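You operate a simulated robot arm through the tools that you are given. There is no shell and no other tool. Be economical: measure what you need, move in short steps, check, and stop when the job is done.

The job below is to be done with a simulated robot arm. You get a single attempt, and the scene is never put back.

Task
Wipe the dust off the spare hatch's seal, then shut and clamp the hatch.
Fine: unclamp and open it first; use the yellow cloth and lay it back on its spot. Where these are worked on the way, their far stop is far enough and under half their travel is too little: spare hatch. What is to be rubbed or washed off counts as gone when no trace of it is left.

The check looks at the end state, three seconds after you hand in, the way a careful person would. Anything else that was tipped, shoved, dropped, spilled or broken makes it a failure. Lids that push on must go on centred and level and be pressed home; caps that screw on are set level and turned clockwise until they are tight. Flat cloth is picked up by pressing the open fingertips on it (5 to 10 N) and closing them slowly along it; thin cloth reads only 2 to 8 mm in the jaws.

Robot
A 6-joint arm with a two-finger gripper on a trunk, on a base that drives. Base frame: it is fixed to the floor where the robot stands at the start and does not move with it; the origin is under the middle of the robot, x ahead of it, y to its left, z up; the surface under the hand at the start is at about z = 850. Lengths are in mm, angles in degrees, forces in N, time in s.
With the tool pointing down near the work surface it reaches from about 580 to 580 mm from the robot's upright axis, wherever it stands. Its first joint turns from -166.0 to 166.0 degrees. Places, roughly: cloth spot [400, 600, 800]; hatch clamp [600, 200, 1300]; seal dust [600, 400, 1300]; spare hatch [600, 400, 1300]. Payload 1.66 kg.
The tool frame sits at the grasp point between the pads (the TCP): z along the fingers, y along the line on which they close. The tips reach 16 mm beyond it. The gripper opens to 111 mm. The gripper's body begins 104 mm behind the TCP.
Orientation is told as [roll, pitch, yaw] about the base's x, y, z axes, in that order, counted from this pose: with the fingers straight down and closing along the base's y, the tool's x points along the base's -x, its y along +y and its z along -z.

Tools
- The arm moves only by the tool step_arm. Its argument "motion" is one flat list of numbers, 6 for each row, row after row: the shift along the tool's x, y, z in mm, then the turn, a rotation vector about the tool's x, y, z in degrees. In form: [dx, dy, dz, rx, ry, rz, dx, dy, dz, rx, ry, rz, ...]. A call has 1 to 10 rows; each row is the pose to reach, as a shift and turn from the pose commanded when the call began, along the tool's axes at that moment. "hand" is the finger opening in mm, from 0 to 111, set as the call begins (left out, the last holds). Rows are played at 5 a second. More than 50 mm and 8.6 degrees between two rows, or a gripper value outside its range, and nothing of the call is played. A pose out of reach is approached as far as the arm can. The call stops where the force on the tool passes 60 N (or 10 N more than at its start, if that is more) or the arm is blocked; 0.2 s more then pass. Each finger halts on what it meets, pressing with about 32 N; the grip force reading is that of the motor and also rises with nothing between the fingers. The clock runs only during rows and for 0.2 s after the last one: add rows that repeat a pose to give the fingers time. The reply holds the time, the measured pose of the TCP, the force on the tool along the base axes, the opening and the grip force, in the units named above and with some noise, with the torque about the TCP (base axes, N m) and any sound that the robot's microphone picked up.
- Cameras (640 x 400 px; columns grow to the right, rows downward): "scene" is now at [60.8, 202.8, 1854.7]; the picture's right is [0.18, -0.98, 0.00], its down [-0.71, -0.13, -0.69] and it looks along [0.68, 0.13, -0.72] (base axes); focal length 274 px, centre (320, 200). "wrist" rides on the gripper at [70, 14, -143] in the tool frame; the picture's right is [-0.19, 0.98, 0.00], its down [-0.87, -0.17, -0.47] and it looks along [-0.46, -0.09, 0.88] (tool axes); focal length 230 px, centre (320, 200). There is no depth. A picture from a camera that has moved, and an enlarged one, comes with that camera's place and axes in the base frame and with its lens.
- capture(camera): a new picture of that camera. It takes no simulated time.
- raise_lower(by): slides the trunk up (or, below 0, down) by that many mm; the arm and the scene camera ride with it, the base frame stays. It gives what a move gives, with no picture.
- steer(legs): drives the robot by 1 to 6 legs, each [ahead, left, turn to the left] in mm, mm and degrees, along the robot's own axes; the way and the turn of a leg run together, so that a leg with both is an arc; at most 1500 mm and 180 degrees a leg. The arm and the cameras ride along, it lands a little off, and it stops where it bumps. It gives what a move gives.
- aim_head(pan, tilt): turns the head with the scene camera to pan (to the left, within 120 degrees either way) and tilt (down, from -29 to 69), counted from straight ahead of the robot. It gives what a move gives.
- zoom(camera, box): a new picture of the part [left, top, right, bottom] of that camera's present view, enlarged. It takes no simulated time.
- sign_off(): hands the job in; it is judged then, once.

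Go step by step. Nothing tells you exact positions but the pictures and the camera data: compare them with the known pose of the tool, close in by small moves and look again before you grip or let go. The budget is 120 turns and 90 pictures, counting those below and the enlarged ones. Unless the task says otherwise, let go and move clear before handing in, and close with one line.

The tools are called after ">>>" as name(argument=value, ...) on one line, values as JSON. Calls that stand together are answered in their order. step_arm: Moves the arm, as the interface text tells. Its arguments: {"type":"object","properties":{"motion":{"type":"array"},"hand":{"type":"number"}},"required":["motion"]} The other tools are called the same way: raise_lower (by) slides the trunk up or down; steer (legs) drives the base; aim_head (pan, tilt) turns the head that bears the scene camera; capture (camera) takes a picture; zoom (camera, box) takes an enlarged picture of a part of a camera's view; sign_off () hands the job in.

At the start:

```text
time: 0.0
eef_pos: [401.0, 198.2, 1578.5]
ee_rot: [0.0, 0.0, -0.1]
ft_force: [0.6, 0.8, 0.3]
torque: [0.03, -0.03, -0.02]
gripper_width: 110.7
grip_force: 0.0
trunk travel left (down, up): [-450.0, 140.0]
robot x, y, heading: [3.8, 1.6, 0.2]
head pan, tilt: [10.6, 46.1]
```

scene: 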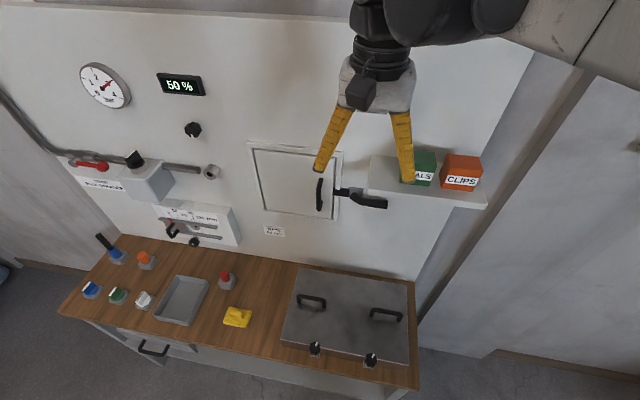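
wrist: 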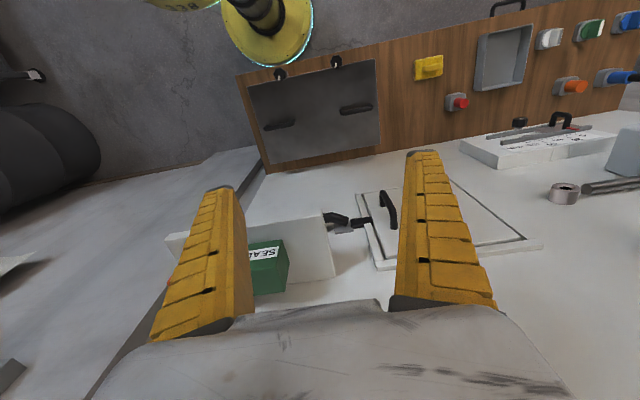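

I see a wall panel with a hatch, its handle, a clamp at its right, and a yellow cloth on the bench below. I take closer looks first.

>>> zoom(camera="scene", box=[230, 120, 410, 250])

>>> zoom(camera="scene", box=[150, 230, 310, 350])

```text
3.08 times, centred on (320, 185) of scene
camera zoom: at [60.8, 202.8, 1854.7], right [0.18, -0.98, 0.0], down [-0.71, -0.13, -0.69], along [0.68, 0.13, -0.72], focal length 842 px, centre (320, 246)
```

zoom: 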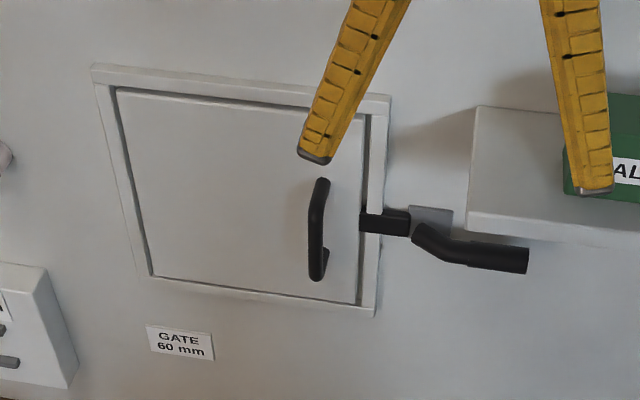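

```text
3.33 times, centred on (230, 290) of scene
camera zoom: at [60.8, 202.8, 1854.7], right [0.18, -0.98, 0.0], down [-0.71, -0.13, -0.69], along [0.68, 0.13, -0.72], focal length 912 px, centre (620, -100)
```

zoom: 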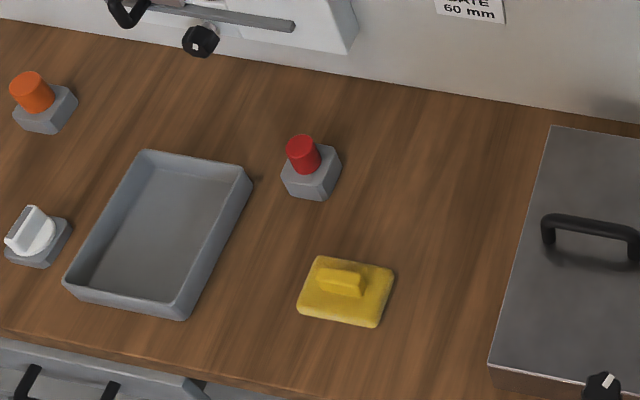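

The hatch door spans roughly y 265–495, z 1185–1415, with its hinge side presumably left. I turn the tool to point at the wall, then lower the trunk for a frontal view.

>>> step_arm(motion=[0, 0, 0, 0, -8.5, 0, 0, 0, 0, 0, -17, 0, 0, 0, 0, 0, -25.5, 0, 0, 0, 0, 0, -34, 0, 0, 0, 0, 0, -42.5, 0, 0, 0, 0, 0, -51, 0, 0, 0, 0, 0, -59.5, 0, 0, 0, 0, 0, -68, 0, 0, 0, 0, 0, -76.5, 0, 0, 0, 0, 0, -85, 0])

```text
time: 2.2
eef_pos: [400.9, 199.7, 1579.1]
ee_rot: [-0.1, -85.1, 0.1]
ft_force: [-0.2, 0.0, 0.1]
torque: [0.01, 0.0, -0.01]
gripper_width: 110.6
grip_force: 0.0
trunk travel left (down, up): [-450.0, 140.0]
robot x, y, heading: [1.5, 2.2, -0.0]
head pan, tilt: [10.6, 46.1]
```

>>> step_arm(motion=[0, 0, 0, 0, -5, 0])

>>> raise_lower(by=-250)

>>> aim_head(pan=15, tilt=30)

>>> capture(camera="scene")

>>> capture(camera="wrist")

```text
time: 2.6
eef_pos: [402.3, 200.6, 1578.8]
ee_rot: [-141.5, -89.9, 141.6]
ft_force: [0.6, -0.8, -0.4]
torque: [-0.02, -0.03, -0.02]
gripper_width: 111.1
grip_force: 0.1
trunk travel left (down, up): [-450.0, 140.0]
robot x, y, heading: [-1.0, 4.2, -0.1]
head pan, tilt: [10.6, 46.1]
```

```text
time: 5.2
eef_pos: [400.3, 200.0, 1329.9]
ee_rot: [-164.1, -89.9, 164.1]
ft_force: [0.8, 0.4, -0.1]
torque: [-0.01, 0.01, -0.01]
gripper_width: 110.8
grip_force: 0.1
trunk travel left (down, up): [-200.0, 390.0]
robot x, y, heading: [-4.4, 0.1, -0.0]
head pan, tilt: [10.6, 46.1]
```

```text
time: 6.0
eef_pos: [401.2, 200.2, 1330.2]
ee_rot: [-146.2, -90.0, 146.1]
ft_force: [-0.6, -0.1, -0.5]
torque: [0.0, -0.01, -0.01]
gripper_width: 111.0
grip_force: 0.1
trunk travel left (down, up): [-200.0, 390.0]
robot x, y, heading: [3.8, 0.9, 0.2]
head pan, tilt: [15.0, 30.0]
```

```text
85 pictures are left
camera scene: at [69.2, 211.4, 1628.9], right [0.26, -0.97, 0.0], down [-0.48, -0.13, -0.87], along [0.84, 0.22, -0.5], focal length 274 px, centre (320, 200)
```

scene: 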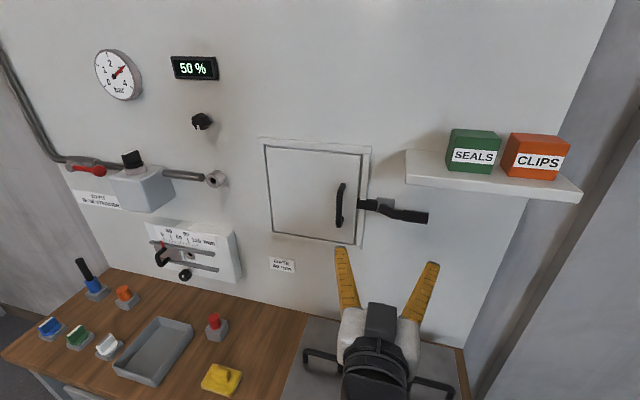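

```text
84 pictures are left
camera wrist: at [257.0, 213.2, 1259.0], right [0.0, 0.98, 0.19], down [-0.47, -0.17, 0.87], along [0.88, -0.09, 0.46], focal length 230 px, centre (320, 200)
```

wrist: 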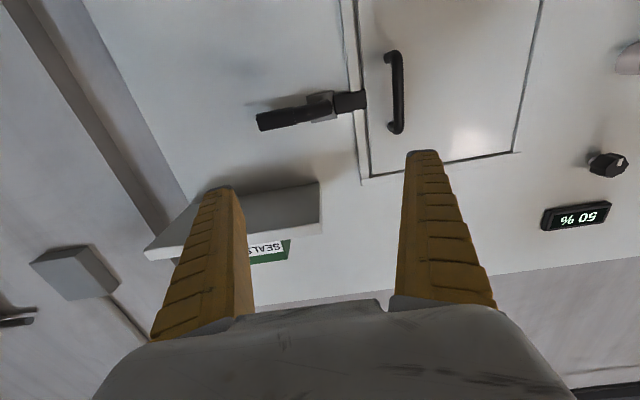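

>>> zoom(camera="scene", box=[330, 170, 440, 240])

>>> zoom(camera="wrist", box=[240, 40, 420, 150])

```text
5.71 times, centred on (385, 205) of scene
camera zoom: at [69.2, 211.4, 1628.9], right [0.26, -0.97, 0.0], down [-0.48, -0.13, -0.87], along [0.84, 0.22, -0.5], focal length 1563 px, centre (-51, 171)
```

zoom: 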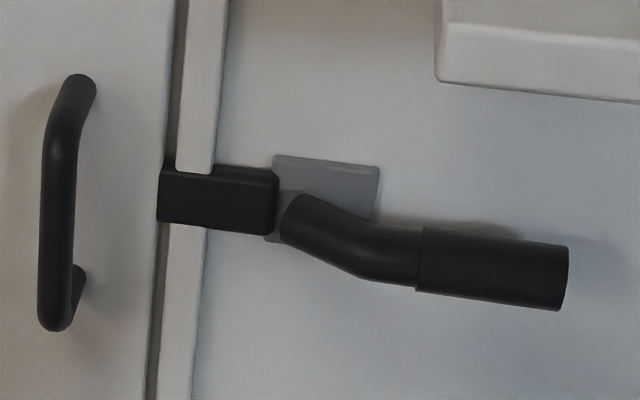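

```text
3.56 times, centred on (330, 95) of wrist
camera zoom: at [257.0, 213.2, 1259.0], right [0.0, 0.98, 0.19], down [-0.47, -0.17, 0.87], along [0.88, -0.09, 0.46], focal length 818 px, centre (284, 573)
```

zoom: 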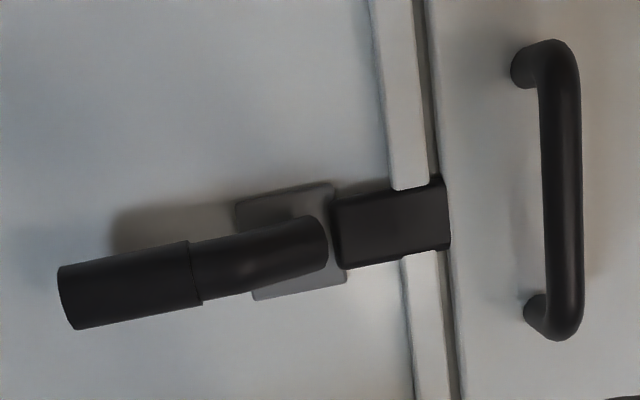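

The clamp is a lever (grip about y 110–166, z 1299, x 606) pivoting near y 212, most likely pulled outward from the wall. I roll the tool so the fingers close vertically, to hold the lever between them.

>>> step_arm(motion=[0, 0, 0, 0, 0, -8.5, 0, 0, 0, 0, 0, -17, 0, 0, 0, 0, 0, -25.5, 0, 0, 0, 0, 0, -34, 0, 0, 0, 0, 0, -42.5, 0, 0, 0, 0, 0, -51, 0, 0, 0, 0, 0, -59.5, 0, 0, 0, 0, 0, -68, 0, 0, 0, 0, 0, -76.5, 0, 0, 0, 0, 0, -85], hand=60)

>>> step_arm(motion=[0, 0, 0, 0, 0, -5])

>>> capture(camera="wrist")

```text
time: 8.2
eef_pos: [400.2, 198.7, 1328.9]
ee_rot: [-90.1, -4.8, 90.0]
ft_force: [-0.8, -0.2, -0.5]
torque: [0.03, 0.02, -0.02]
gripper_width: 61.9
grip_force: 1.1
trunk travel left (down, up): [-200.0, 390.0]
robot x, y, heading: [2.7, 0.9, 0.0]
head pan, tilt: [15.0, 30.0]
```

```text
time: 8.6
eef_pos: [400.5, 199.2, 1329.0]
ee_rot: [-90.1, 0.1, 90.0]
ft_force: [-0.3, 0.0, 0.5]
torque: [-0.02, 0.04, 0.05]
gripper_width: 62.3
grip_force: 1.0
trunk travel left (down, up): [-200.0, 390.0]
robot x, y, heading: [-1.3, -2.1, 0.0]
head pan, tilt: [15.0, 30.0]
```

```text
81 pictures are left
camera wrist: at [256.9, 129.9, 1315.3], right [0.0, 0.19, -0.98], down [-0.47, 0.87, 0.17], along [0.88, 0.46, 0.09], focal length 230 px, centre (320, 200)
```

wrist: 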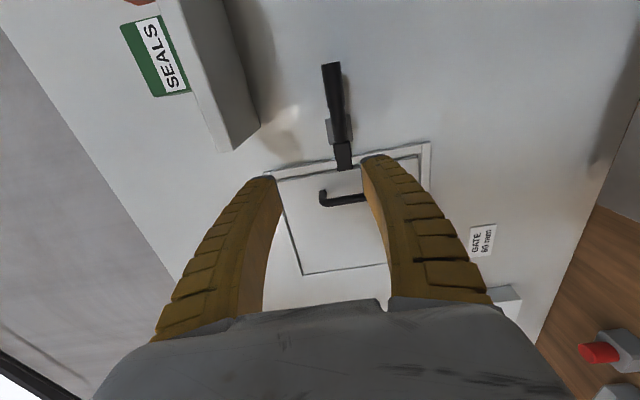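

The estimates agree (lever grip at about y 138, z 1299). I move in front of the lever grip.

>>> step_arm(motion=[20, 10, 35, 0, 0, 0, 40, 20, 70, 0, 0, 0, 61, 30, 105, 0, 0, 0, 61, 30, 140, 0, 0, 0, 61, 30, 140, 0, 0, 0])

>>> capture(camera="wrist")

>>> capture(camera="scene")

```text
time: 9.8
eef_pos: [541.1, 137.4, 1298.8]
ee_rot: [-90.0, 0.1, 90.0]
ft_force: [0.3, 0.4, 0.5]
torque: [0.02, 0.04, 0.0]
gripper_width: 61.9
grip_force: 1.0
trunk travel left (down, up): [-200.0, 390.0]
robot x, y, heading: [3.0, -2.3, -0.2]
head pan, tilt: [15.0, 30.0]
```

```text
80 pictures are left
camera wrist: at [396.7, 68.4, 1285.2], right [0.0, 0.19, -0.98], down [-0.47, 0.87, 0.17], along [0.88, 0.46, 0.09], focal length 230 px, centre (320, 200)
```

wrist: 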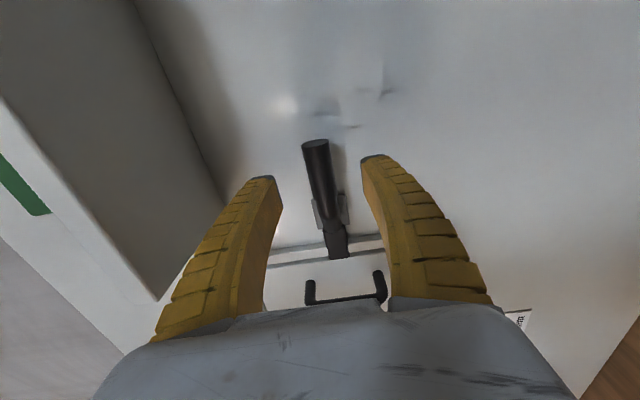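

```text
79 pictures are left
camera scene: at [68.8, 211.3, 1629.0], right [0.26, -0.97, 0.0], down [-0.48, -0.13, -0.87], along [0.84, 0.22, -0.5], focal length 274 px, centre (320, 200)
```

scene: 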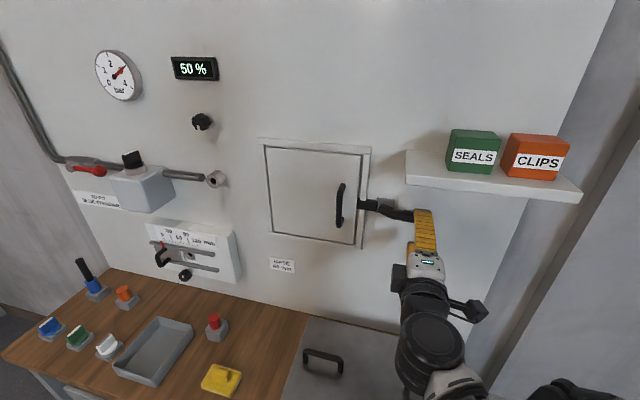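

Fingers straddle the lever in z. I advance onto it and close.

>>> step_arm(motion=[0, 0, 20, 0, 0, 0, 0, 0, 40, 0, 0, 0, 0, 0, 60, 0, 0, 0])

>>> step_arm(motion=[0, 0, 0, 0, 0, 0, 0, 0, 0, 0, 0, 0, 0, 0, 0, 0, 0, 0], hand=10)

>>> capture(camera="wrist")

```text
time: 10.6
eef_pos: [601.7, 138.1, 1300.4]
ee_rot: [-90.0, 0.1, 90.0]
ft_force: [1.4, 0.2, 0.2]
torque: [0.0, -0.01, 0.01]
gripper_width: 62.1
grip_force: 1.7
trunk travel left (down, up): [-200.0, 390.0]
robot x, y, heading: [-0.9, -1.3, -0.2]
head pan, tilt: [15.0, 30.0]
```

```text
time: 11.4
eef_pos: [601.5, 138.2, 1299.4]
ee_rot: [-90.0, 0.1, 90.0]
ft_force: [-0.4, 0.4, 0.3]
torque: [-0.03, -0.01, -0.05]
gripper_width: 13.4
grip_force: 2.8
trunk travel left (down, up): [-200.0, 390.0]
robot x, y, heading: [-3.2, -0.9, 0.2]
head pan, tilt: [15.0, 30.0]
```

```text
78 pictures are left
camera wrist: at [458.0, 69.5, 1285.9], right [0.0, 0.19, -0.98], down [-0.47, 0.87, 0.17], along [0.88, 0.46, 0.09], focal length 230 px, centre (320, 200)
```

wrist: 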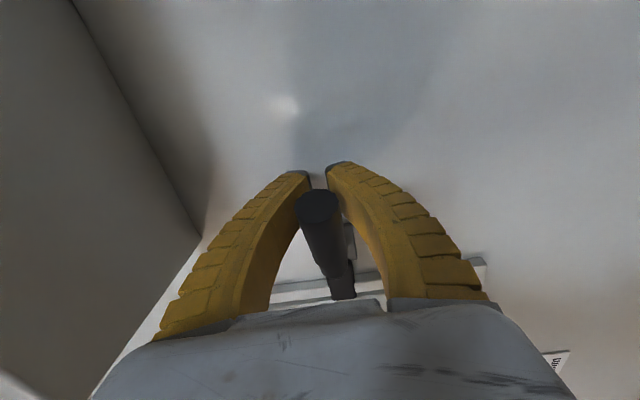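

It looks as if the fingers have closed behind the lever, possibly swinging it outward. I check from the scene camera.

>>> zoom(camera="scene", box=[330, 160, 470, 250])

```text
4.44 times, centred on (400, 205) of scene
camera zoom: at [69.6, 211.6, 1628.9], right [0.26, -0.97, 0.0], down [-0.48, -0.13, -0.87], along [0.84, 0.22, -0.5], focal length 1216 px, centre (-36, 178)
```

zoom: 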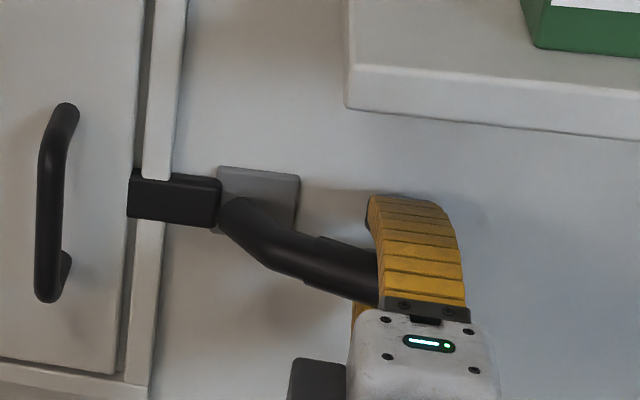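

The lever has swung out by about 20° and the fingers hook behind it. I pull it along its arc about the pivot near (626, 212).

>>> step_arm(motion=[-7, 0, -10, 0, 0, 0, -15, 0, -20, 0, 0, 0, -23, 0, -27, 0, 0, 0, -31, 0, -33, 0, 0, 0, -41, 0, -38, 0, 0, 0, -51, 0, -41, 0, 0, 0])

>>> zoom(camera="scene", box=[330, 160, 470, 250])

>>> capture(camera="wrist")

```text
time: 12.8
eef_pos: [560.2, 189.3, 1301.5]
ee_rot: [-90.1, -0.1, 90.1]
ft_force: [-0.3, 1.1, 0.2]
torque: [0.0, 0.01, -0.01]
gripper_width: 13.1
grip_force: 1.8
trunk travel left (down, up): [-200.0, 390.0]
robot x, y, heading: [-5.1, -1.1, -0.3]
head pan, tilt: [15.0, 30.0]
```

```text
4.44 times, centred on (400, 205) of scene
camera zoom: at [69.1, 211.6, 1628.9], right [0.26, -0.97, 0.0], down [-0.48, -0.13, -0.87], along [0.84, 0.22, -0.5], focal length 1216 px, centre (-36, 178)
```

zoom: 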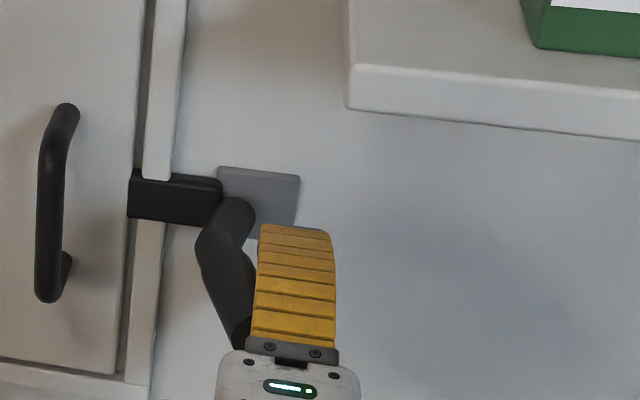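

```text
75 pictures are left
camera wrist: at [416.9, 119.6, 1286.2], right [0.0, 0.19, -0.98], down [-0.47, 0.87, 0.17], along [0.88, 0.46, 0.09], focal length 230 px, centre (320, 200)
```

wrist: 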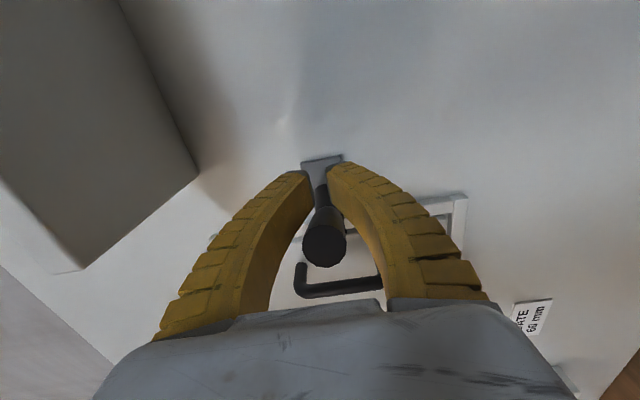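

The lever is now about perpendicular to the wall; the jaw still covers the door edge. I push further toward +y.

>>> step_arm(motion=[-10, 0, 0, 0, 0, 0, -20, 0, 0, 0, 0, 0, -30, 0, 0, 0, 0, 0, -40, 0, 0, 0, 0, 0], hand=0)

>>> zoom(camera="scene", box=[330, 160, 470, 250])

```text
time: 13.4
eef_pos: [561.9, 190.3, 1298.9]
ee_rot: [-90.1, -0.2, 88.2]
ft_force: [3.2, -29.1, 5.6]
torque: [0.1, -0.03, 0.18]
gripper_width: 6.0
grip_force: 28.9
trunk travel left (down, up): [-200.0, 390.0]
robot x, y, heading: [-0.5, 0.2, -0.5]
head pan, tilt: [15.0, 30.0]
stopped in row 3: the force on the tool passed its limit at 66 N (the readings are from after the stop); the commanded pose is now the measured one
```

```text
4.44 times, centred on (400, 205) of scene
camera zoom: at [70.3, 205.2, 1629.8], right [0.25, -0.97, 0.0], down [-0.48, -0.12, -0.87], along [0.84, 0.22, -0.5], focal length 1216 px, centre (-36, 178)
```

zoom: 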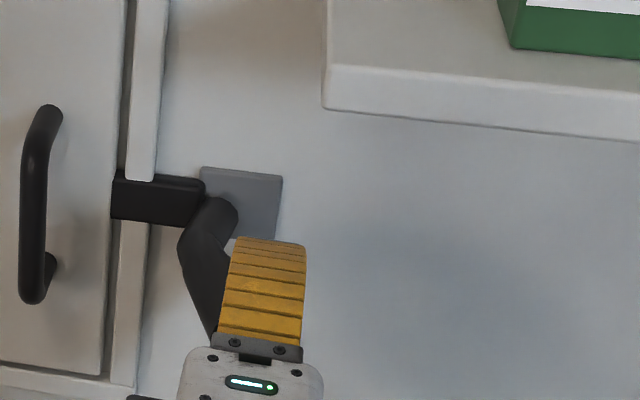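

Strong resistance here: either the lever's far stop or a poor push point. I back off a bit and look at the clamp.

>>> step_arm(motion=[8, 0, 0, 0, 0, 0, 12, 0, 0, 0, 0, 0], hand=60)

>>> step_arm(motion=[0, 0, -40, 0, 0, 0, 0, 0, -80, 0, 0, 0, 40, 0, -100, 0, 0, 0, 40, 0, -100, 0, 0, 0])

>>> capture(camera="wrist")

>>> zoom(camera="scene", box=[330, 160, 470, 250])

```text
time: 14.0
eef_pos: [559.9, 189.3, 1299.7]
ee_rot: [-90.0, 0.0, 89.0]
ft_force: [0.4, -0.8, 0.0]
torque: [-0.03, -0.01, -0.05]
gripper_width: 62.1
grip_force: 1.3
trunk travel left (down, up): [-200.0, 390.0]
robot x, y, heading: [0.1, -0.4, -0.4]
head pan, tilt: [15.0, 30.0]
```

```text
time: 15.0
eef_pos: [461.0, 147.8, 1298.8]
ee_rot: [-90.0, 0.0, 88.9]
ft_force: [0.7, -0.1, 0.1]
torque: [0.01, 0.01, -0.05]
gripper_width: 62.1
grip_force: 1.5
trunk travel left (down, up): [-200.0, 390.0]
robot x, y, heading: [-0.4, -0.4, -0.4]
head pan, tilt: [15.0, 30.0]
```

```text
73 pictures are left
camera wrist: at [315.3, 81.9, 1284.5], right [0.0, 0.19, -0.98], down [-0.45, 0.87, 0.17], along [0.89, 0.45, 0.09], focal length 230 px, centre (320, 200)
```

wrist: 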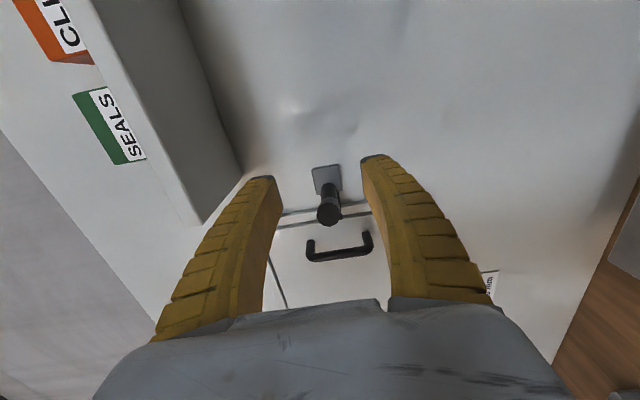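

```text
4.44 times, centred on (400, 205) of scene
camera zoom: at [70.4, 210.6, 1628.9], right [0.26, -0.97, 0.0], down [-0.48, -0.13, -0.87], along [0.84, 0.22, -0.5], focal length 1216 px, centre (-36, 178)
```

zoom: 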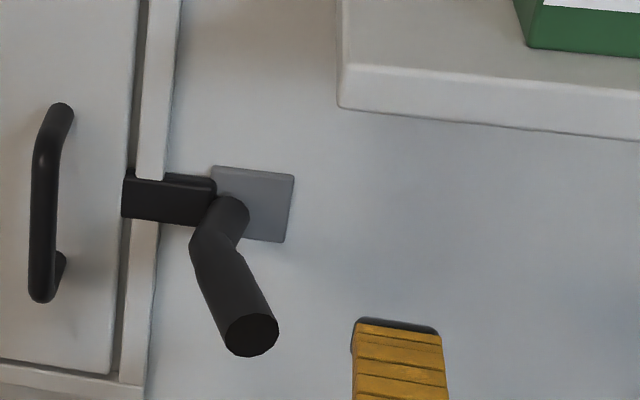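

The lever tip is at about (523, 196), roughly 80° from the wall. I push its end gently from the −y side to test for the stop.

>>> step_arm(motion=[0, 0, 30, 0, 0, 0, 0, 0, 65, 0, 0, 0, 0, 0, 65, 0, 0, 0], hand=0)

>>> step_arm(motion=[-10, 0, 0, 0, 0, 0, -20, 0, 0, 0, 0, 0, -28, 0, 0, 0, 0, 0, -36, 0, 0, 0, 0, 0, -44, 0, 0, 0, 0, 0, -52, 0, 0, 0, 0, 0, -60, 0, 0, 0, 0, 0])

>>> zoom(camera="scene", box=[330, 160, 470, 250])

```text
time: 15.8
eef_pos: [524.4, 146.3, 1300.5]
ee_rot: [-89.9, 0.0, 88.8]
ft_force: [-0.6, 0.0, 0.1]
torque: [-0.03, -0.03, -0.02]
gripper_width: 0.3
grip_force: 28.8
trunk travel left (down, up): [-200.0, 390.0]
robot x, y, heading: [0.6, 0.3, -0.4]
head pan, tilt: [15.0, 30.0]
```

```text
time: 17.2
eef_pos: [525.1, 177.9, 1299.1]
ee_rot: [-90.0, -0.1, 87.2]
ft_force: [2.0, -33.5, 9.1]
torque: [0.35, -0.08, 0.35]
gripper_width: 6.2
grip_force: 29.2
trunk travel left (down, up): [-200.0, 390.0]
robot x, y, heading: [-0.4, -0.1, -0.6]
head pan, tilt: [15.0, 30.0]
stopped in row 6: the force on the tool passed its limit at 65 N (the readings are from after the stop); the commanded pose is now the measured one
```

```text
4.44 times, centred on (400, 205) of scene
camera zoom: at [70.4, 203.0, 1629.9], right [0.25, -0.97, 0.0], down [-0.48, -0.12, -0.87], along [0.84, 0.22, -0.5], focal length 1216 px, centre (-36, 178)
```

zoom: 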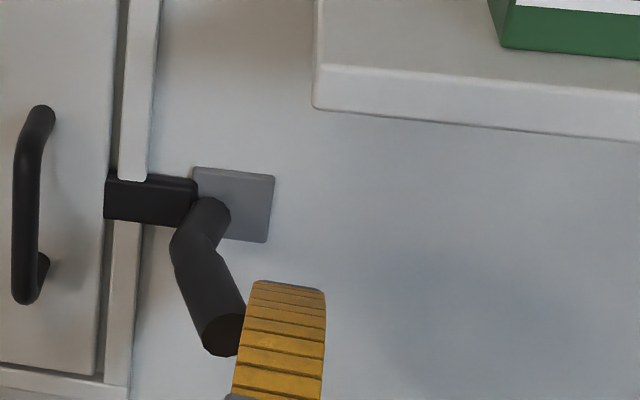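

A firm stop at the lever end: the clamp is at its far stop. I back away and roll the tool back so the fingers close along y for the door handle.

>>> step_arm(motion=[15, 0, 0, 0, 0, 0, 20, 0, -40, 0, 0, 0, 20, 0, -80, 0, 0, 0, 20, 0, -120, 0, 0, 0])

>>> step_arm(motion=[0, 0, 0, 0, 0, 8.5, 0, 0, 0, 0, 0, 17, 0, 0, 0, 0, 0, 25.5, 0, 0, 0, 0, 0, 34, 0, 0, 0, 0, 0, 42.5, 0, 0, 0, 0, 0, 51, 0, 0, 0, 0, 0, 59.5, 0, 0, 0, 0, 0, 68, 0, 0, 0, 0, 0, 76.5, 0, 0, 0, 0, 0, 85], hand=70)

>>> step_arm(motion=[0, 30, 0, 0, 0, 5, 0, 70, 0, 0, 0, 5, 0, 110, 0, 0, 0, 5, 0, 150, 0, 0, 0, 5, 0, 150, 0, 0, 0, 5])

>>> capture(camera="wrist")

>>> capture(camera="scene")

```text
time: 18.2
eef_pos: [404.9, 169.9, 1296.2]
ee_rot: [-90.0, 0.0, 87.9]
ft_force: [0.5, 1.0, 0.1]
torque: [-0.01, -0.03, 0.01]
gripper_width: 0.0
grip_force: 28.2
trunk travel left (down, up): [-200.0, 390.0]
robot x, y, heading: [-1.3, -1.0, -0.3]
head pan, tilt: [15.0, 30.0]
```

```text
time: 20.4
eef_pos: [405.6, 172.2, 1298.2]
ee_rot: [-89.9, -85.2, 87.6]
ft_force: [0.4, -0.1, -0.6]
torque: [-0.02, 0.02, 0.03]
gripper_width: 71.7
grip_force: 1.0
trunk travel left (down, up): [-200.0, 390.0]
robot x, y, heading: [-2.6, -1.5, -0.0]
head pan, tilt: [15.0, 30.0]
```

```text
time: 21.6
eef_pos: [407.4, 321.2, 1286.5]
ee_rot: [54.5, -90.0, -56.7]
ft_force: [-0.3, 1.2, 0.3]
torque: [0.0, 0.01, -0.02]
gripper_width: 71.7
grip_force: 1.2
trunk travel left (down, up): [-200.0, 390.0]
robot x, y, heading: [-1.0, 0.8, -0.4]
head pan, tilt: [15.0, 30.0]
```

```text
70 pictures are left
camera wrist: at [264.7, 340.3, 1216.2], right [0.04, 0.98, 0.19], down [-0.48, -0.15, 0.87], along [0.88, -0.12, 0.46], focal length 230 px, centre (320, 200)
```

wrist: 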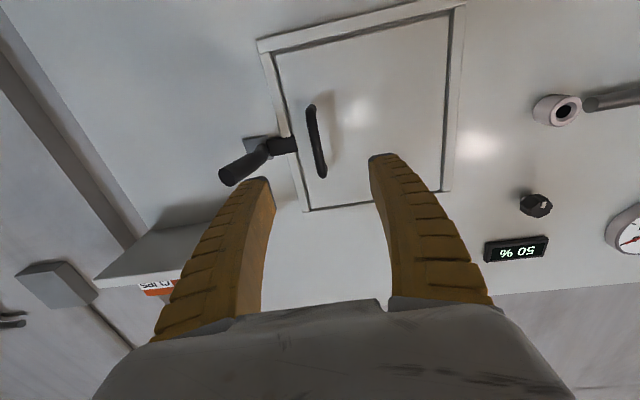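

```text
69 pictures are left
camera scene: at [70.5, 208.6, 1629.0], right [0.25, -0.97, 0.0], down [-0.48, -0.13, -0.87], along [0.84, 0.22, -0.5], focal length 274 px, centre (320, 200)
```

scene: 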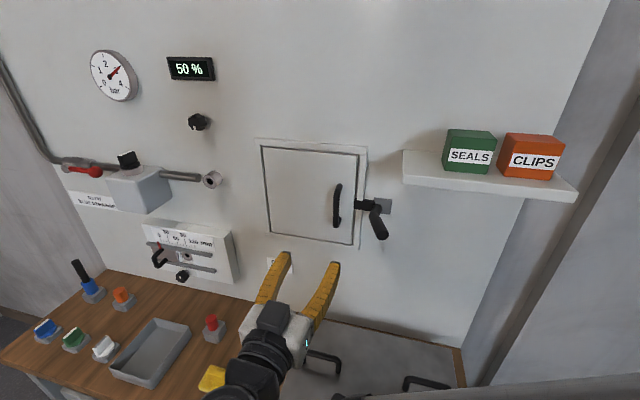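

Handle bar is at about (609, 307), z 1250–1345. I move in front of it with the fingers straddling the bar.

>>> step_arm(motion=[-4, -3, 40, 0, 0, 0, -8, -5, 80, 0, 0, 0, -10, -7, 120, 0, 0, 0, -10, -8, 150, 0, 0, 0, -10, -8, 150, 0, 0, 0])

>>> capture(camera="wrist")

>>> zoom(camera="scene", box=[250, 140, 410, 260])

```text
time: 22.8
eef_pos: [560.9, 308.7, 1295.2]
ee_rot: [34.7, -90.1, -36.8]
ft_force: [0.2, -0.2, -0.3]
torque: [0.03, -0.02, 0.04]
gripper_width: 71.4
grip_force: 0.6
trunk travel left (down, up): [-200.0, 390.0]
robot x, y, heading: [0.6, -1.4, -0.2]
head pan, tilt: [15.0, 30.0]
```

```text
68 pictures are left
camera wrist: at [417.7, 328.4, 1224.5], right [0.04, 0.98, 0.19], down [-0.48, -0.15, 0.87], along [0.88, -0.12, 0.46], focal length 230 px, centre (320, 200)
```

wrist: 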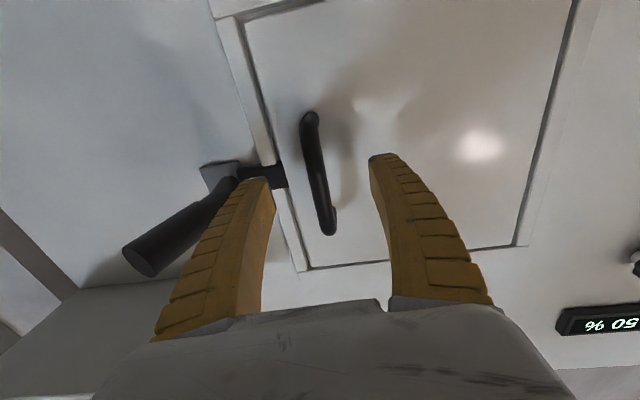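

```text
3.33 times, centred on (330, 200) of scene
camera zoom: at [70.4, 209.0, 1629.0], right [0.25, -0.97, 0.0], down [-0.48, -0.13, -0.87], along [0.84, 0.22, -0.5], focal length 912 px, centre (287, 200)
```

zoom: 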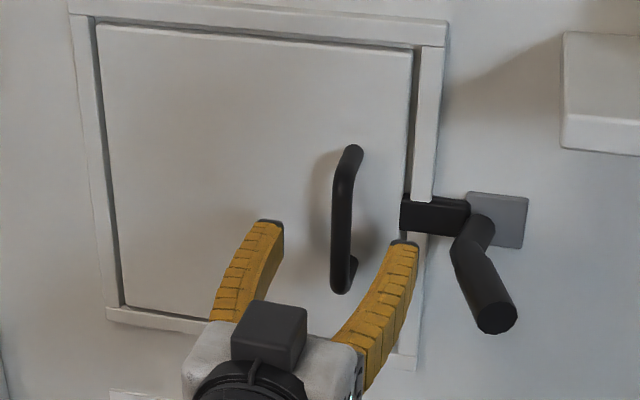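

Centred. I narrow the opening to clear the clamp jaw, advance, and close on the bar.

>>> step_arm(motion=[0, 0, 0, 0, 0, 0, 0, 0, 15, 0, 0, 0, 0, 0, 30, 0, 0, 0, 0, 0, 43, 0, 0, 0], hand=40)

>>> step_arm(motion=[0, 0, 0, 0, 0, 0, 0, 0, 0, 0, 0, 0, 0, 0, 0, 0, 0, 0], hand=0)

>>> capture(camera="wrist")

```text
time: 23.8
eef_pos: [603.9, 308.8, 1296.7]
ee_rot: [-172.9, -90.1, 170.8]
ft_force: [-8.4, 0.7, -2.8]
torque: [-0.09, 0.04, 0.24]
gripper_width: 43.2
grip_force: 1.4
trunk travel left (down, up): [-200.0, 390.0]
robot x, y, heading: [-1.2, -1.1, -0.6]
head pan, tilt: [15.0, 30.0]
```

```text
time: 24.6
eef_pos: [604.4, 306.2, 1295.9]
ee_rot: [14.5, -90.1, -16.6]
ft_force: [0.6, -0.4, 0.3]
torque: [-0.03, -0.02, -0.02]
gripper_width: 0.1
grip_force: 28.6
trunk travel left (down, up): [-200.0, 390.0]
robot x, y, heading: [-1.1, -0.8, -0.5]
head pan, tilt: [15.0, 30.0]
```

```text
66 pictures are left
camera wrist: at [461.3, 326.7, 1225.4], right [0.04, 0.98, 0.19], down [-0.48, -0.15, 0.87], along [0.88, -0.12, 0.46], focal length 230 px, centre (320, 200)
```

wrist: 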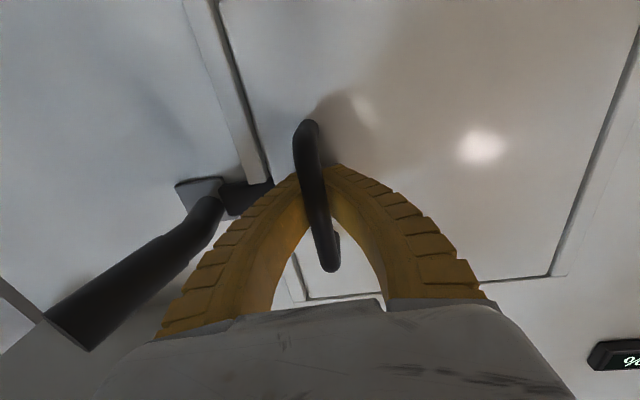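

The closed fingers loop around the handle bar, hooked behind it. I pull it open along the hinge arc, following half the rotation.

>>> step_arm(motion=[0, 2.5, -17, 2.5, 0, 0, 0, 5.5, -34, 5, 0, 0, 0, 11, -50, 7.5, 0, 0, 0, 17, -66, 10, 0, 0, 0, 25, -81, 12.5, 0, 0, 0, 34, -95, 15, 0, 0, 0, 44, -109, 17.5, 0, 0, 0, 55, -121, 20, 0, 0])

>>> capture(camera="scene")

```text
time: 26.4
eef_pos: [496.0, 356.5, 1293.2]
ee_rot: [-68.5, -90.0, 44.7]
ft_force: [0.2, -0.2, 0.2]
torque: [0.02, 0.01, 0.01]
gripper_width: 0.0
grip_force: 29.1
trunk travel left (down, up): [-200.0, 390.0]
robot x, y, heading: [-4.3, -3.2, -0.3]
head pan, tilt: [15.0, 30.0]
```

```text
65 pictures are left
camera scene: at [38.1, 243.6, 1602.7], right [0.71, -0.7, 0.0], down [-0.52, -0.53, -0.68], along [0.47, 0.48, -0.74], focal length 274 px, centre (320, 200)
```

scene: 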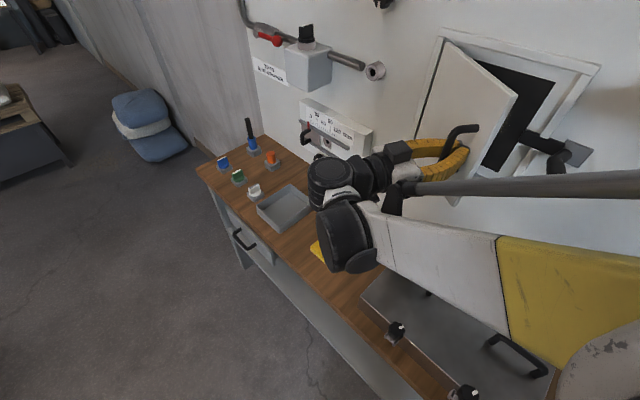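

The door is about 35° open, but the arm seems to be crowding the head. I open the fingers and back the base off to unhook and gain room.

>>> step_arm(motion=[0, 0, 0, 0, 0, 0, 0, 0, 0, 0, 0, 0, 0, 0, 0, 0, 0, 0], hand=60)

>>> steer(legs=[[-70, 20, 0]])

>>> capture(camera="scene")

>>> capture(camera="wrist")

```text
time: 27.2
eef_pos: [495.9, 357.2, 1292.7]
ee_rot: [2.6, -90.0, -26.3]
ft_force: [-0.4, 0.6, 0.4]
torque: [-0.02, 0.01, 0.01]
gripper_width: 62.0
grip_force: 1.5
trunk travel left (down, up): [-200.0, 390.0]
robot x, y, heading: [-3.3, -2.1, -0.1]
head pan, tilt: [15.0, 30.0]
```

```text
time: 28.2
eef_pos: [423.5, 378.1, 1294.4]
ee_rot: [169.9, -90.1, 166.5]
ft_force: [0.0, 1.2, 0.1]
torque: [0.02, 0.02, 0.02]
gripper_width: 61.9
grip_force: 1.0
trunk travel left (down, up): [-200.0, 390.0]
robot x, y, heading: [-71.0, 18.0, -0.4]
head pan, tilt: [15.0, 30.0]
```

```text
64 pictures are left
camera scene: at [-35.0, 264.9, 1602.1], right [0.74, -0.68, 0.0], down [-0.5, -0.55, -0.67], along [0.45, 0.49, -0.74], focal length 274 px, centre (320, 200)
```

scene: 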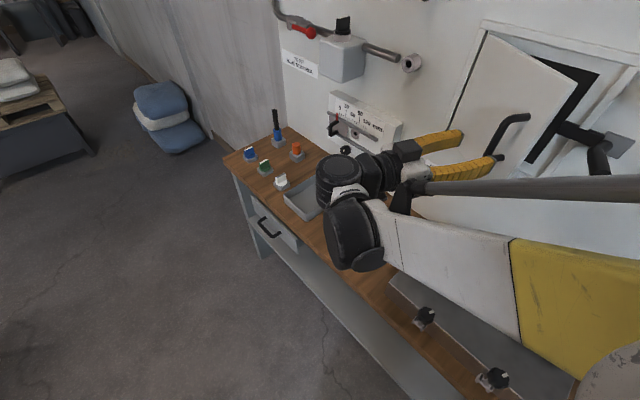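

```text
63 pictures are left
camera wrist: at [297.8, 448.7, 1223.6], right [0.39, 0.9, 0.19], down [-0.5, 0.04, 0.87], along [0.77, -0.43, 0.46], focal length 230 px, centre (320, 200)
```

wrist: 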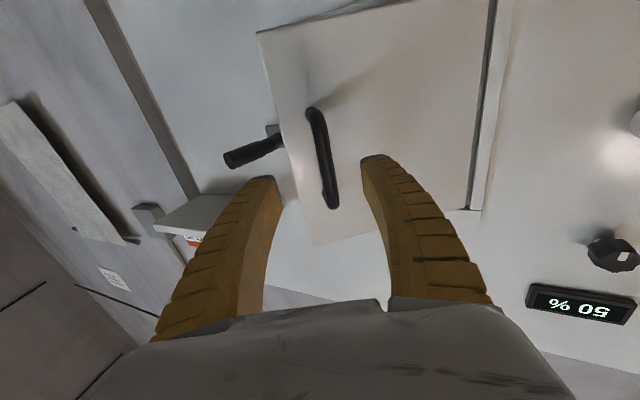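

The door stands about 30° open; free edge near (503, 300). I close the fingers and go around the free edge at z≈1245, to push the door open from inside.

>>> step_arm(motion=[12, -32, 16, 0, 0, 0, 25, -64, 32, 0, 0, 0, 37, -97, 48, 0, 0, 0, 49, -129, 64, 0, 0, 0, 49, -129, 64, 0, 0, 0], hand=0)

>>> aim_head(pan=20, tilt=25)

>>> capture(camera="scene")

>>> capture(camera="wrist")

```text
time: 29.4
eef_pos: [434.9, 236.5, 1244.8]
ee_rot: [-33.2, -90.0, 9.9]
ft_force: [0.1, 0.2, -0.4]
torque: [0.01, -0.01, 0.02]
gripper_width: 0.0
grip_force: 28.8
trunk travel left (down, up): [-200.0, 390.0]
robot x, y, heading: [-67.7, 17.2, -0.2]
head pan, tilt: [15.0, 30.0]
```

```text
time: 30.1
eef_pos: [434.4, 234.9, 1245.1]
ee_rot: [-14.8, -90.0, -8.8]
ft_force: [-0.4, -0.1, 0.0]
torque: [0.0, 0.02, -0.02]
gripper_width: 0.0
grip_force: 28.3
trunk travel left (down, up): [-200.0, 390.0]
robot x, y, heading: [-70.9, 17.8, -0.7]
head pan, tilt: [20.0, 25.0]
```

```text
62 pictures are left
camera scene: at [-0.1, 237.5, 1636.9], right [0.34, -0.94, 0.0], down [-0.4, -0.14, -0.91], along [0.85, 0.3, -0.42], focal length 274 px, centre (320, 200)
```

scene: 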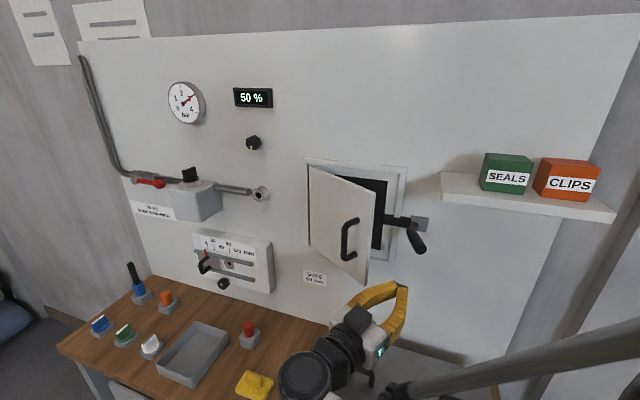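

```text
61 pictures are left
camera wrist: at [308.0, 305.1, 1175.0], right [0.39, 0.9, 0.19], down [-0.5, 0.03, 0.87], along [0.77, -0.43, 0.46], focal length 230 px, centre (320, 200)
```

wrist: 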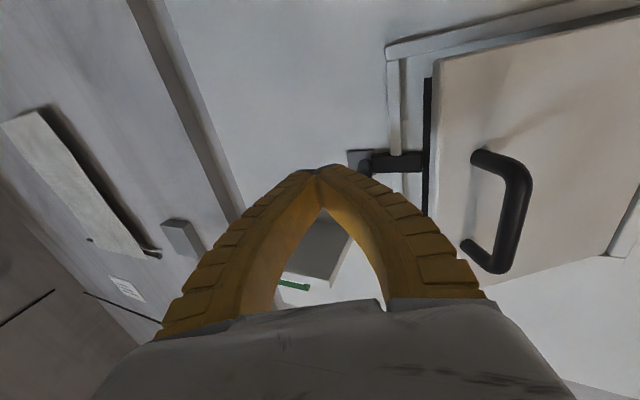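

Free edge is at about (520, 301). I go lower (z≈1212, below the handle) and slide the closed fingers in behind the free edge.

>>> step_arm(motion=[16, 18, 22, 0, 0, 0, 33, 37, 44, 0, 0, 0, 33, 56, 66, 0, 0, 0, 33, 72, 92, 0, 0, 0, 33, 72, 92, 0, 0, 0])

>>> capture(camera="scene")

>>> capture(camera="wrist")

```text
time: 31.3
eef_pos: [545.6, 260.9, 1213.6]
ee_rot: [83.4, -89.9, -107.1]
ft_force: [-7.6, -14.3, 1.0]
torque: [-0.19, 0.11, 0.7]
gripper_width: 0.0
grip_force: 26.6
trunk travel left (down, up): [-200.0, 390.0]
robot x, y, heading: [-69.7, 17.5, -0.4]
head pan, tilt: [20.0, 25.0]
```

```text
60 pictures are left
camera scene: at [-1.3, 234.8, 1637.3], right [0.34, -0.94, 0.0], down [-0.4, -0.14, -0.91], along [0.85, 0.3, -0.42], focal length 274 px, centre (320, 200)
```

scene: 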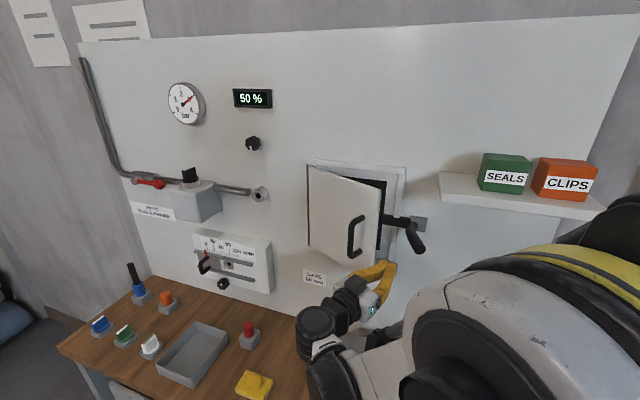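

```text
59 pictures are left
camera wrist: at [419.3, 330.9, 1143.1], right [0.39, 0.9, 0.19], down [-0.5, 0.03, 0.87], along [0.77, -0.44, 0.46], focal length 230 px, centre (320, 200)
```

wrist: 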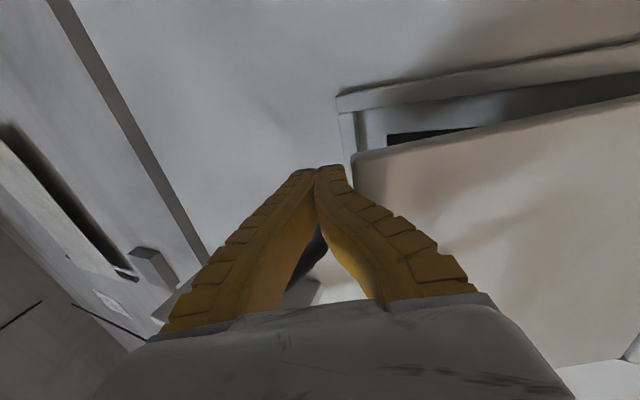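

The fingers touched the outer side of the edge and nudged the door. I back off toward −y, go deeper, then sweep outward.

>>> step_arm(motion=[0, -34, -2, 0, 0, 0, 0, -20, 30, 0, 0, 0, 0, -12, 49, 0, 0, 0, 0, -12, 49, 0, 0, 0])

>>> capture(camera="wrist")

```text
time: 32.3
eef_pos: [585.4, 230.7, 1211.5]
ee_rot: [78.1, -89.9, -101.8]
ft_force: [-4.6, -14.7, 2.0]
torque: [-0.05, 0.2, 0.81]
gripper_width: 0.4
grip_force: 27.7
trunk travel left (down, up): [-200.0, 390.0]
robot x, y, heading: [-69.0, 20.8, -0.1]
head pan, tilt: [20.0, 25.0]
```

```text
58 pictures are left
camera wrist: at [458.8, 300.8, 1142.5], right [0.39, 0.9, 0.19], down [-0.5, 0.03, 0.87], along [0.77, -0.44, 0.46], focal length 230 px, centre (320, 200)
```

wrist: 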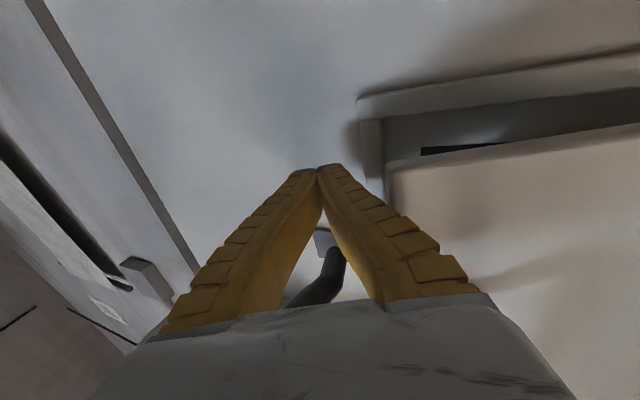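

The finger still presses on the outside; a hook-like approach from the right suits better. I back off and yaw the tool so it points behind the door.

>>> step_arm(motion=[0, -35, -20, 0, 0, 0, 0, -60, -45, 0, 0, 0, 0, -71, -70, -8, 0, 0, 0, -71, -70, -16, 0, 0, 0, -71, -70, -24, 0, 0, 0, -71, -70, -32, 0, 0, 0, -71, -70, -40, 0, 0, 0, -71, -70, -48, 0, 0, 0, -71, -70, -55, 0, 0, 0, -71, -70, -55, 0, 0])

>>> capture(camera="scene")

>>> capture(camera="wrist")

```text
time: 34.5
eef_pos: [492.7, 195.9, 1211.5]
ee_rot: [4.1, -89.9, 27.4]
ft_force: [0.3, 0.6, 0.8]
torque: [-0.05, 0.0, 0.03]
gripper_width: 0.0
grip_force: 28.4
out of reach, approached as far as the arm can: row 7
trunk travel left (down, up): [-200.0, 390.0]
robot x, y, heading: [-67.2, 16.9, -0.5]
head pan, tilt: [20.0, 25.0]
```

```text
57 pictures are left
camera scene: at [-0.2, 237.5, 1636.9], right [0.34, -0.94, 0.0], down [-0.4, -0.14, -0.91], along [0.85, 0.3, -0.42], focal length 274 px, centre (320, 200)
```

scene: 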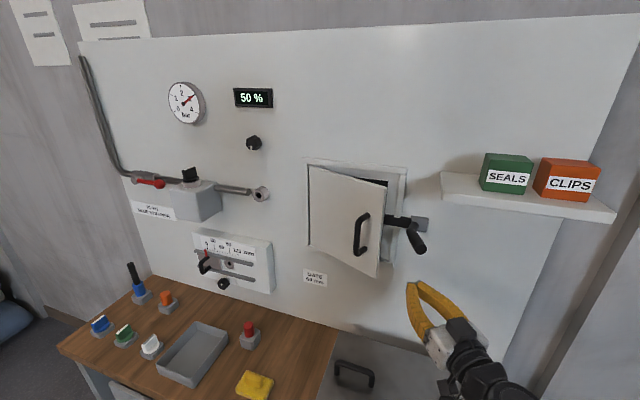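

```text
56 pictures are left
camera wrist: at [362.7, 133.8, 1141.5], right [-0.51, 0.84, 0.19], down [-0.31, -0.39, 0.87], along [0.8, 0.38, 0.46], focal length 230 px, centre (320, 200)
```

wrist: 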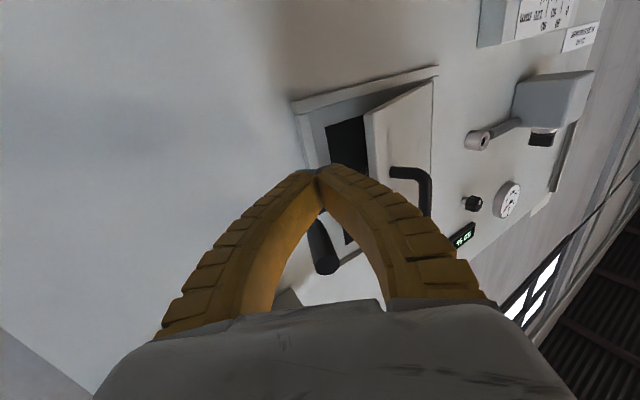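

The tool now points behind the door's free edge. I slide in straight along the tool axis, then sweep sideways to swing the door open.

>>> step_arm(motion=[0, 0, 35, 0, 0, 0, 0, 0, 70, 0, 0, 0, 0, 0, 105, 0, 0, 0, 0, 20, 100, 0, 0, 0, 0, 50, 80, 0, 0, 0, 0, 85, 60, 0, 0, 0, 0, 120, 55, 0, 0, 0, 0, 155, 53, 0, 0, 0, 0, 190, 55, 0, 0, 0])

>>> capture(camera="scene")

```text
time: 36.5
eef_pos: [437.7, 386.0, 1213.0]
ee_rot: [-165.7, -89.9, -162.9]
ft_force: [-11.9, -4.8, 5.3]
torque: [0.08, 0.12, 0.25]
gripper_width: 0.0
grip_force: 28.8
trunk travel left (down, up): [-200.0, 390.0]
robot x, y, heading: [-70.8, 19.6, -0.5]
head pan, tilt: [20.0, 25.0]
```

```text
55 pictures are left
camera scene: at [-3.0, 236.9, 1637.3], right [0.34, -0.94, 0.0], down [-0.4, -0.14, -0.91], along [0.85, 0.31, -0.42], focal length 274 px, centre (320, 200)
```

scene: 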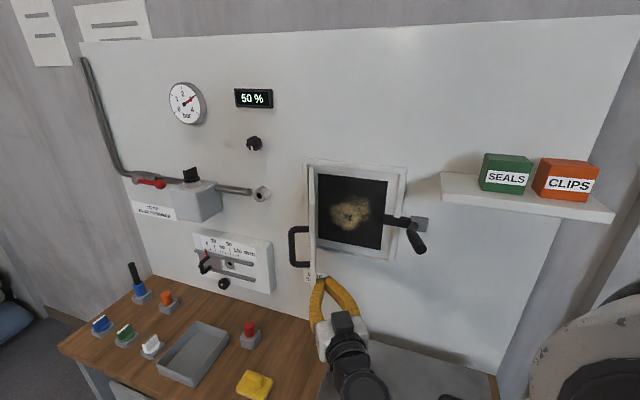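

The door is nearly 85° open and a dust patch shows inside. I push it on toward its far stop.

>>> step_arm(motion=[0, 18, 8, 0, 0, 0, 0, 37, 16, 0, 0, 0, 0, 53, 28, 0, 0, 0, 0, 69, 41, 0, 0, 0, 0, 82, 58, 0, 0, 0, 0, 95, 75, 0, 0, 0])

>>> capture(camera="scene")

```text
time: 37.2
eef_pos: [424.2, 444.6, 1211.9]
ee_rot: [-143.9, -89.8, 176.4]
ft_force: [-40.9, -6.5, -20.9]
torque: [-0.33, -0.42, 0.83]
gripper_width: 3.3
grip_force: 28.1
trunk travel left (down, up): [-200.0, 390.0]
robot x, y, heading: [-72.8, 14.9, 0.1]
head pan, tilt: [20.0, 25.0]
stopped in row 3: the force on the tool passed its limit at 64 N (the readings are from after the stop); the commanded pose is now the measured one
```

```text
54 pictures are left
camera scene: at [-7.3, 237.2, 1637.1], right [0.34, -0.94, 0.0], down [-0.39, -0.14, -0.91], along [0.85, 0.31, -0.42], focal length 274 px, centre (320, 200)
```

scene: 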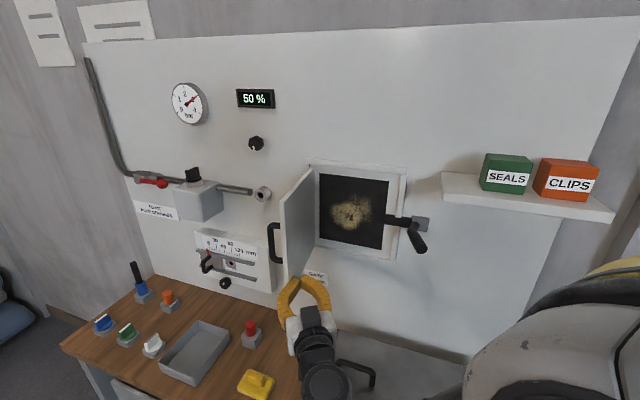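

The door is past 90°. I back the fingers away from it and inspect the inside.

>>> step_arm(motion=[0, -12, -19, 0, 0, 0, 0, -24, -38, 0, 0, 0, 0, -48, -76, 0, 0, 0, 0, -72, -113, 0, 0, 0, 0, -72, -113, 0, 0, 0])

>>> zoom(camera="scene", box=[260, 140, 440, 290])

```text
time: 38.4
eef_pos: [380.3, 324.6, 1228.6]
ee_rot: [7.2, -89.9, 24.8]
ft_force: [0.1, 0.4, 0.1]
torque: [-0.02, 0.02, 0.0]
gripper_width: 0.0
grip_force: 28.4
out of reach, approached as far as the arm can: row 3, 4, 5
trunk travel left (down, up): [-200.0, 390.0]
robot x, y, heading: [-72.5, 18.7, 0.0]
head pan, tilt: [20.0, 25.0]
```

```text
2.67 times, centred on (350, 215) of scene
camera zoom: at [-0.8, 237.8, 1636.8], right [0.34, -0.94, 0.0], down [-0.4, -0.14, -0.91], along [0.85, 0.31, -0.42], focal length 729 px, centre (240, 160)
```

zoom: 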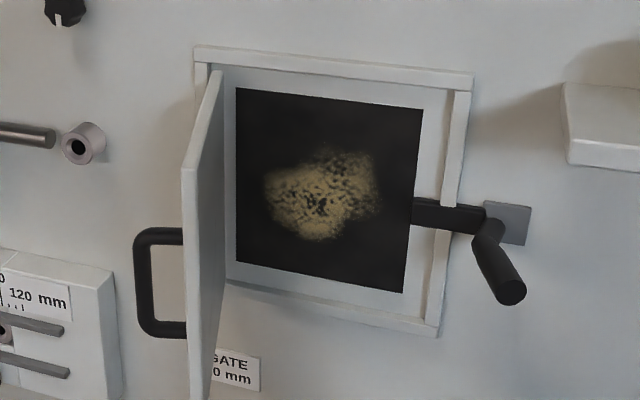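

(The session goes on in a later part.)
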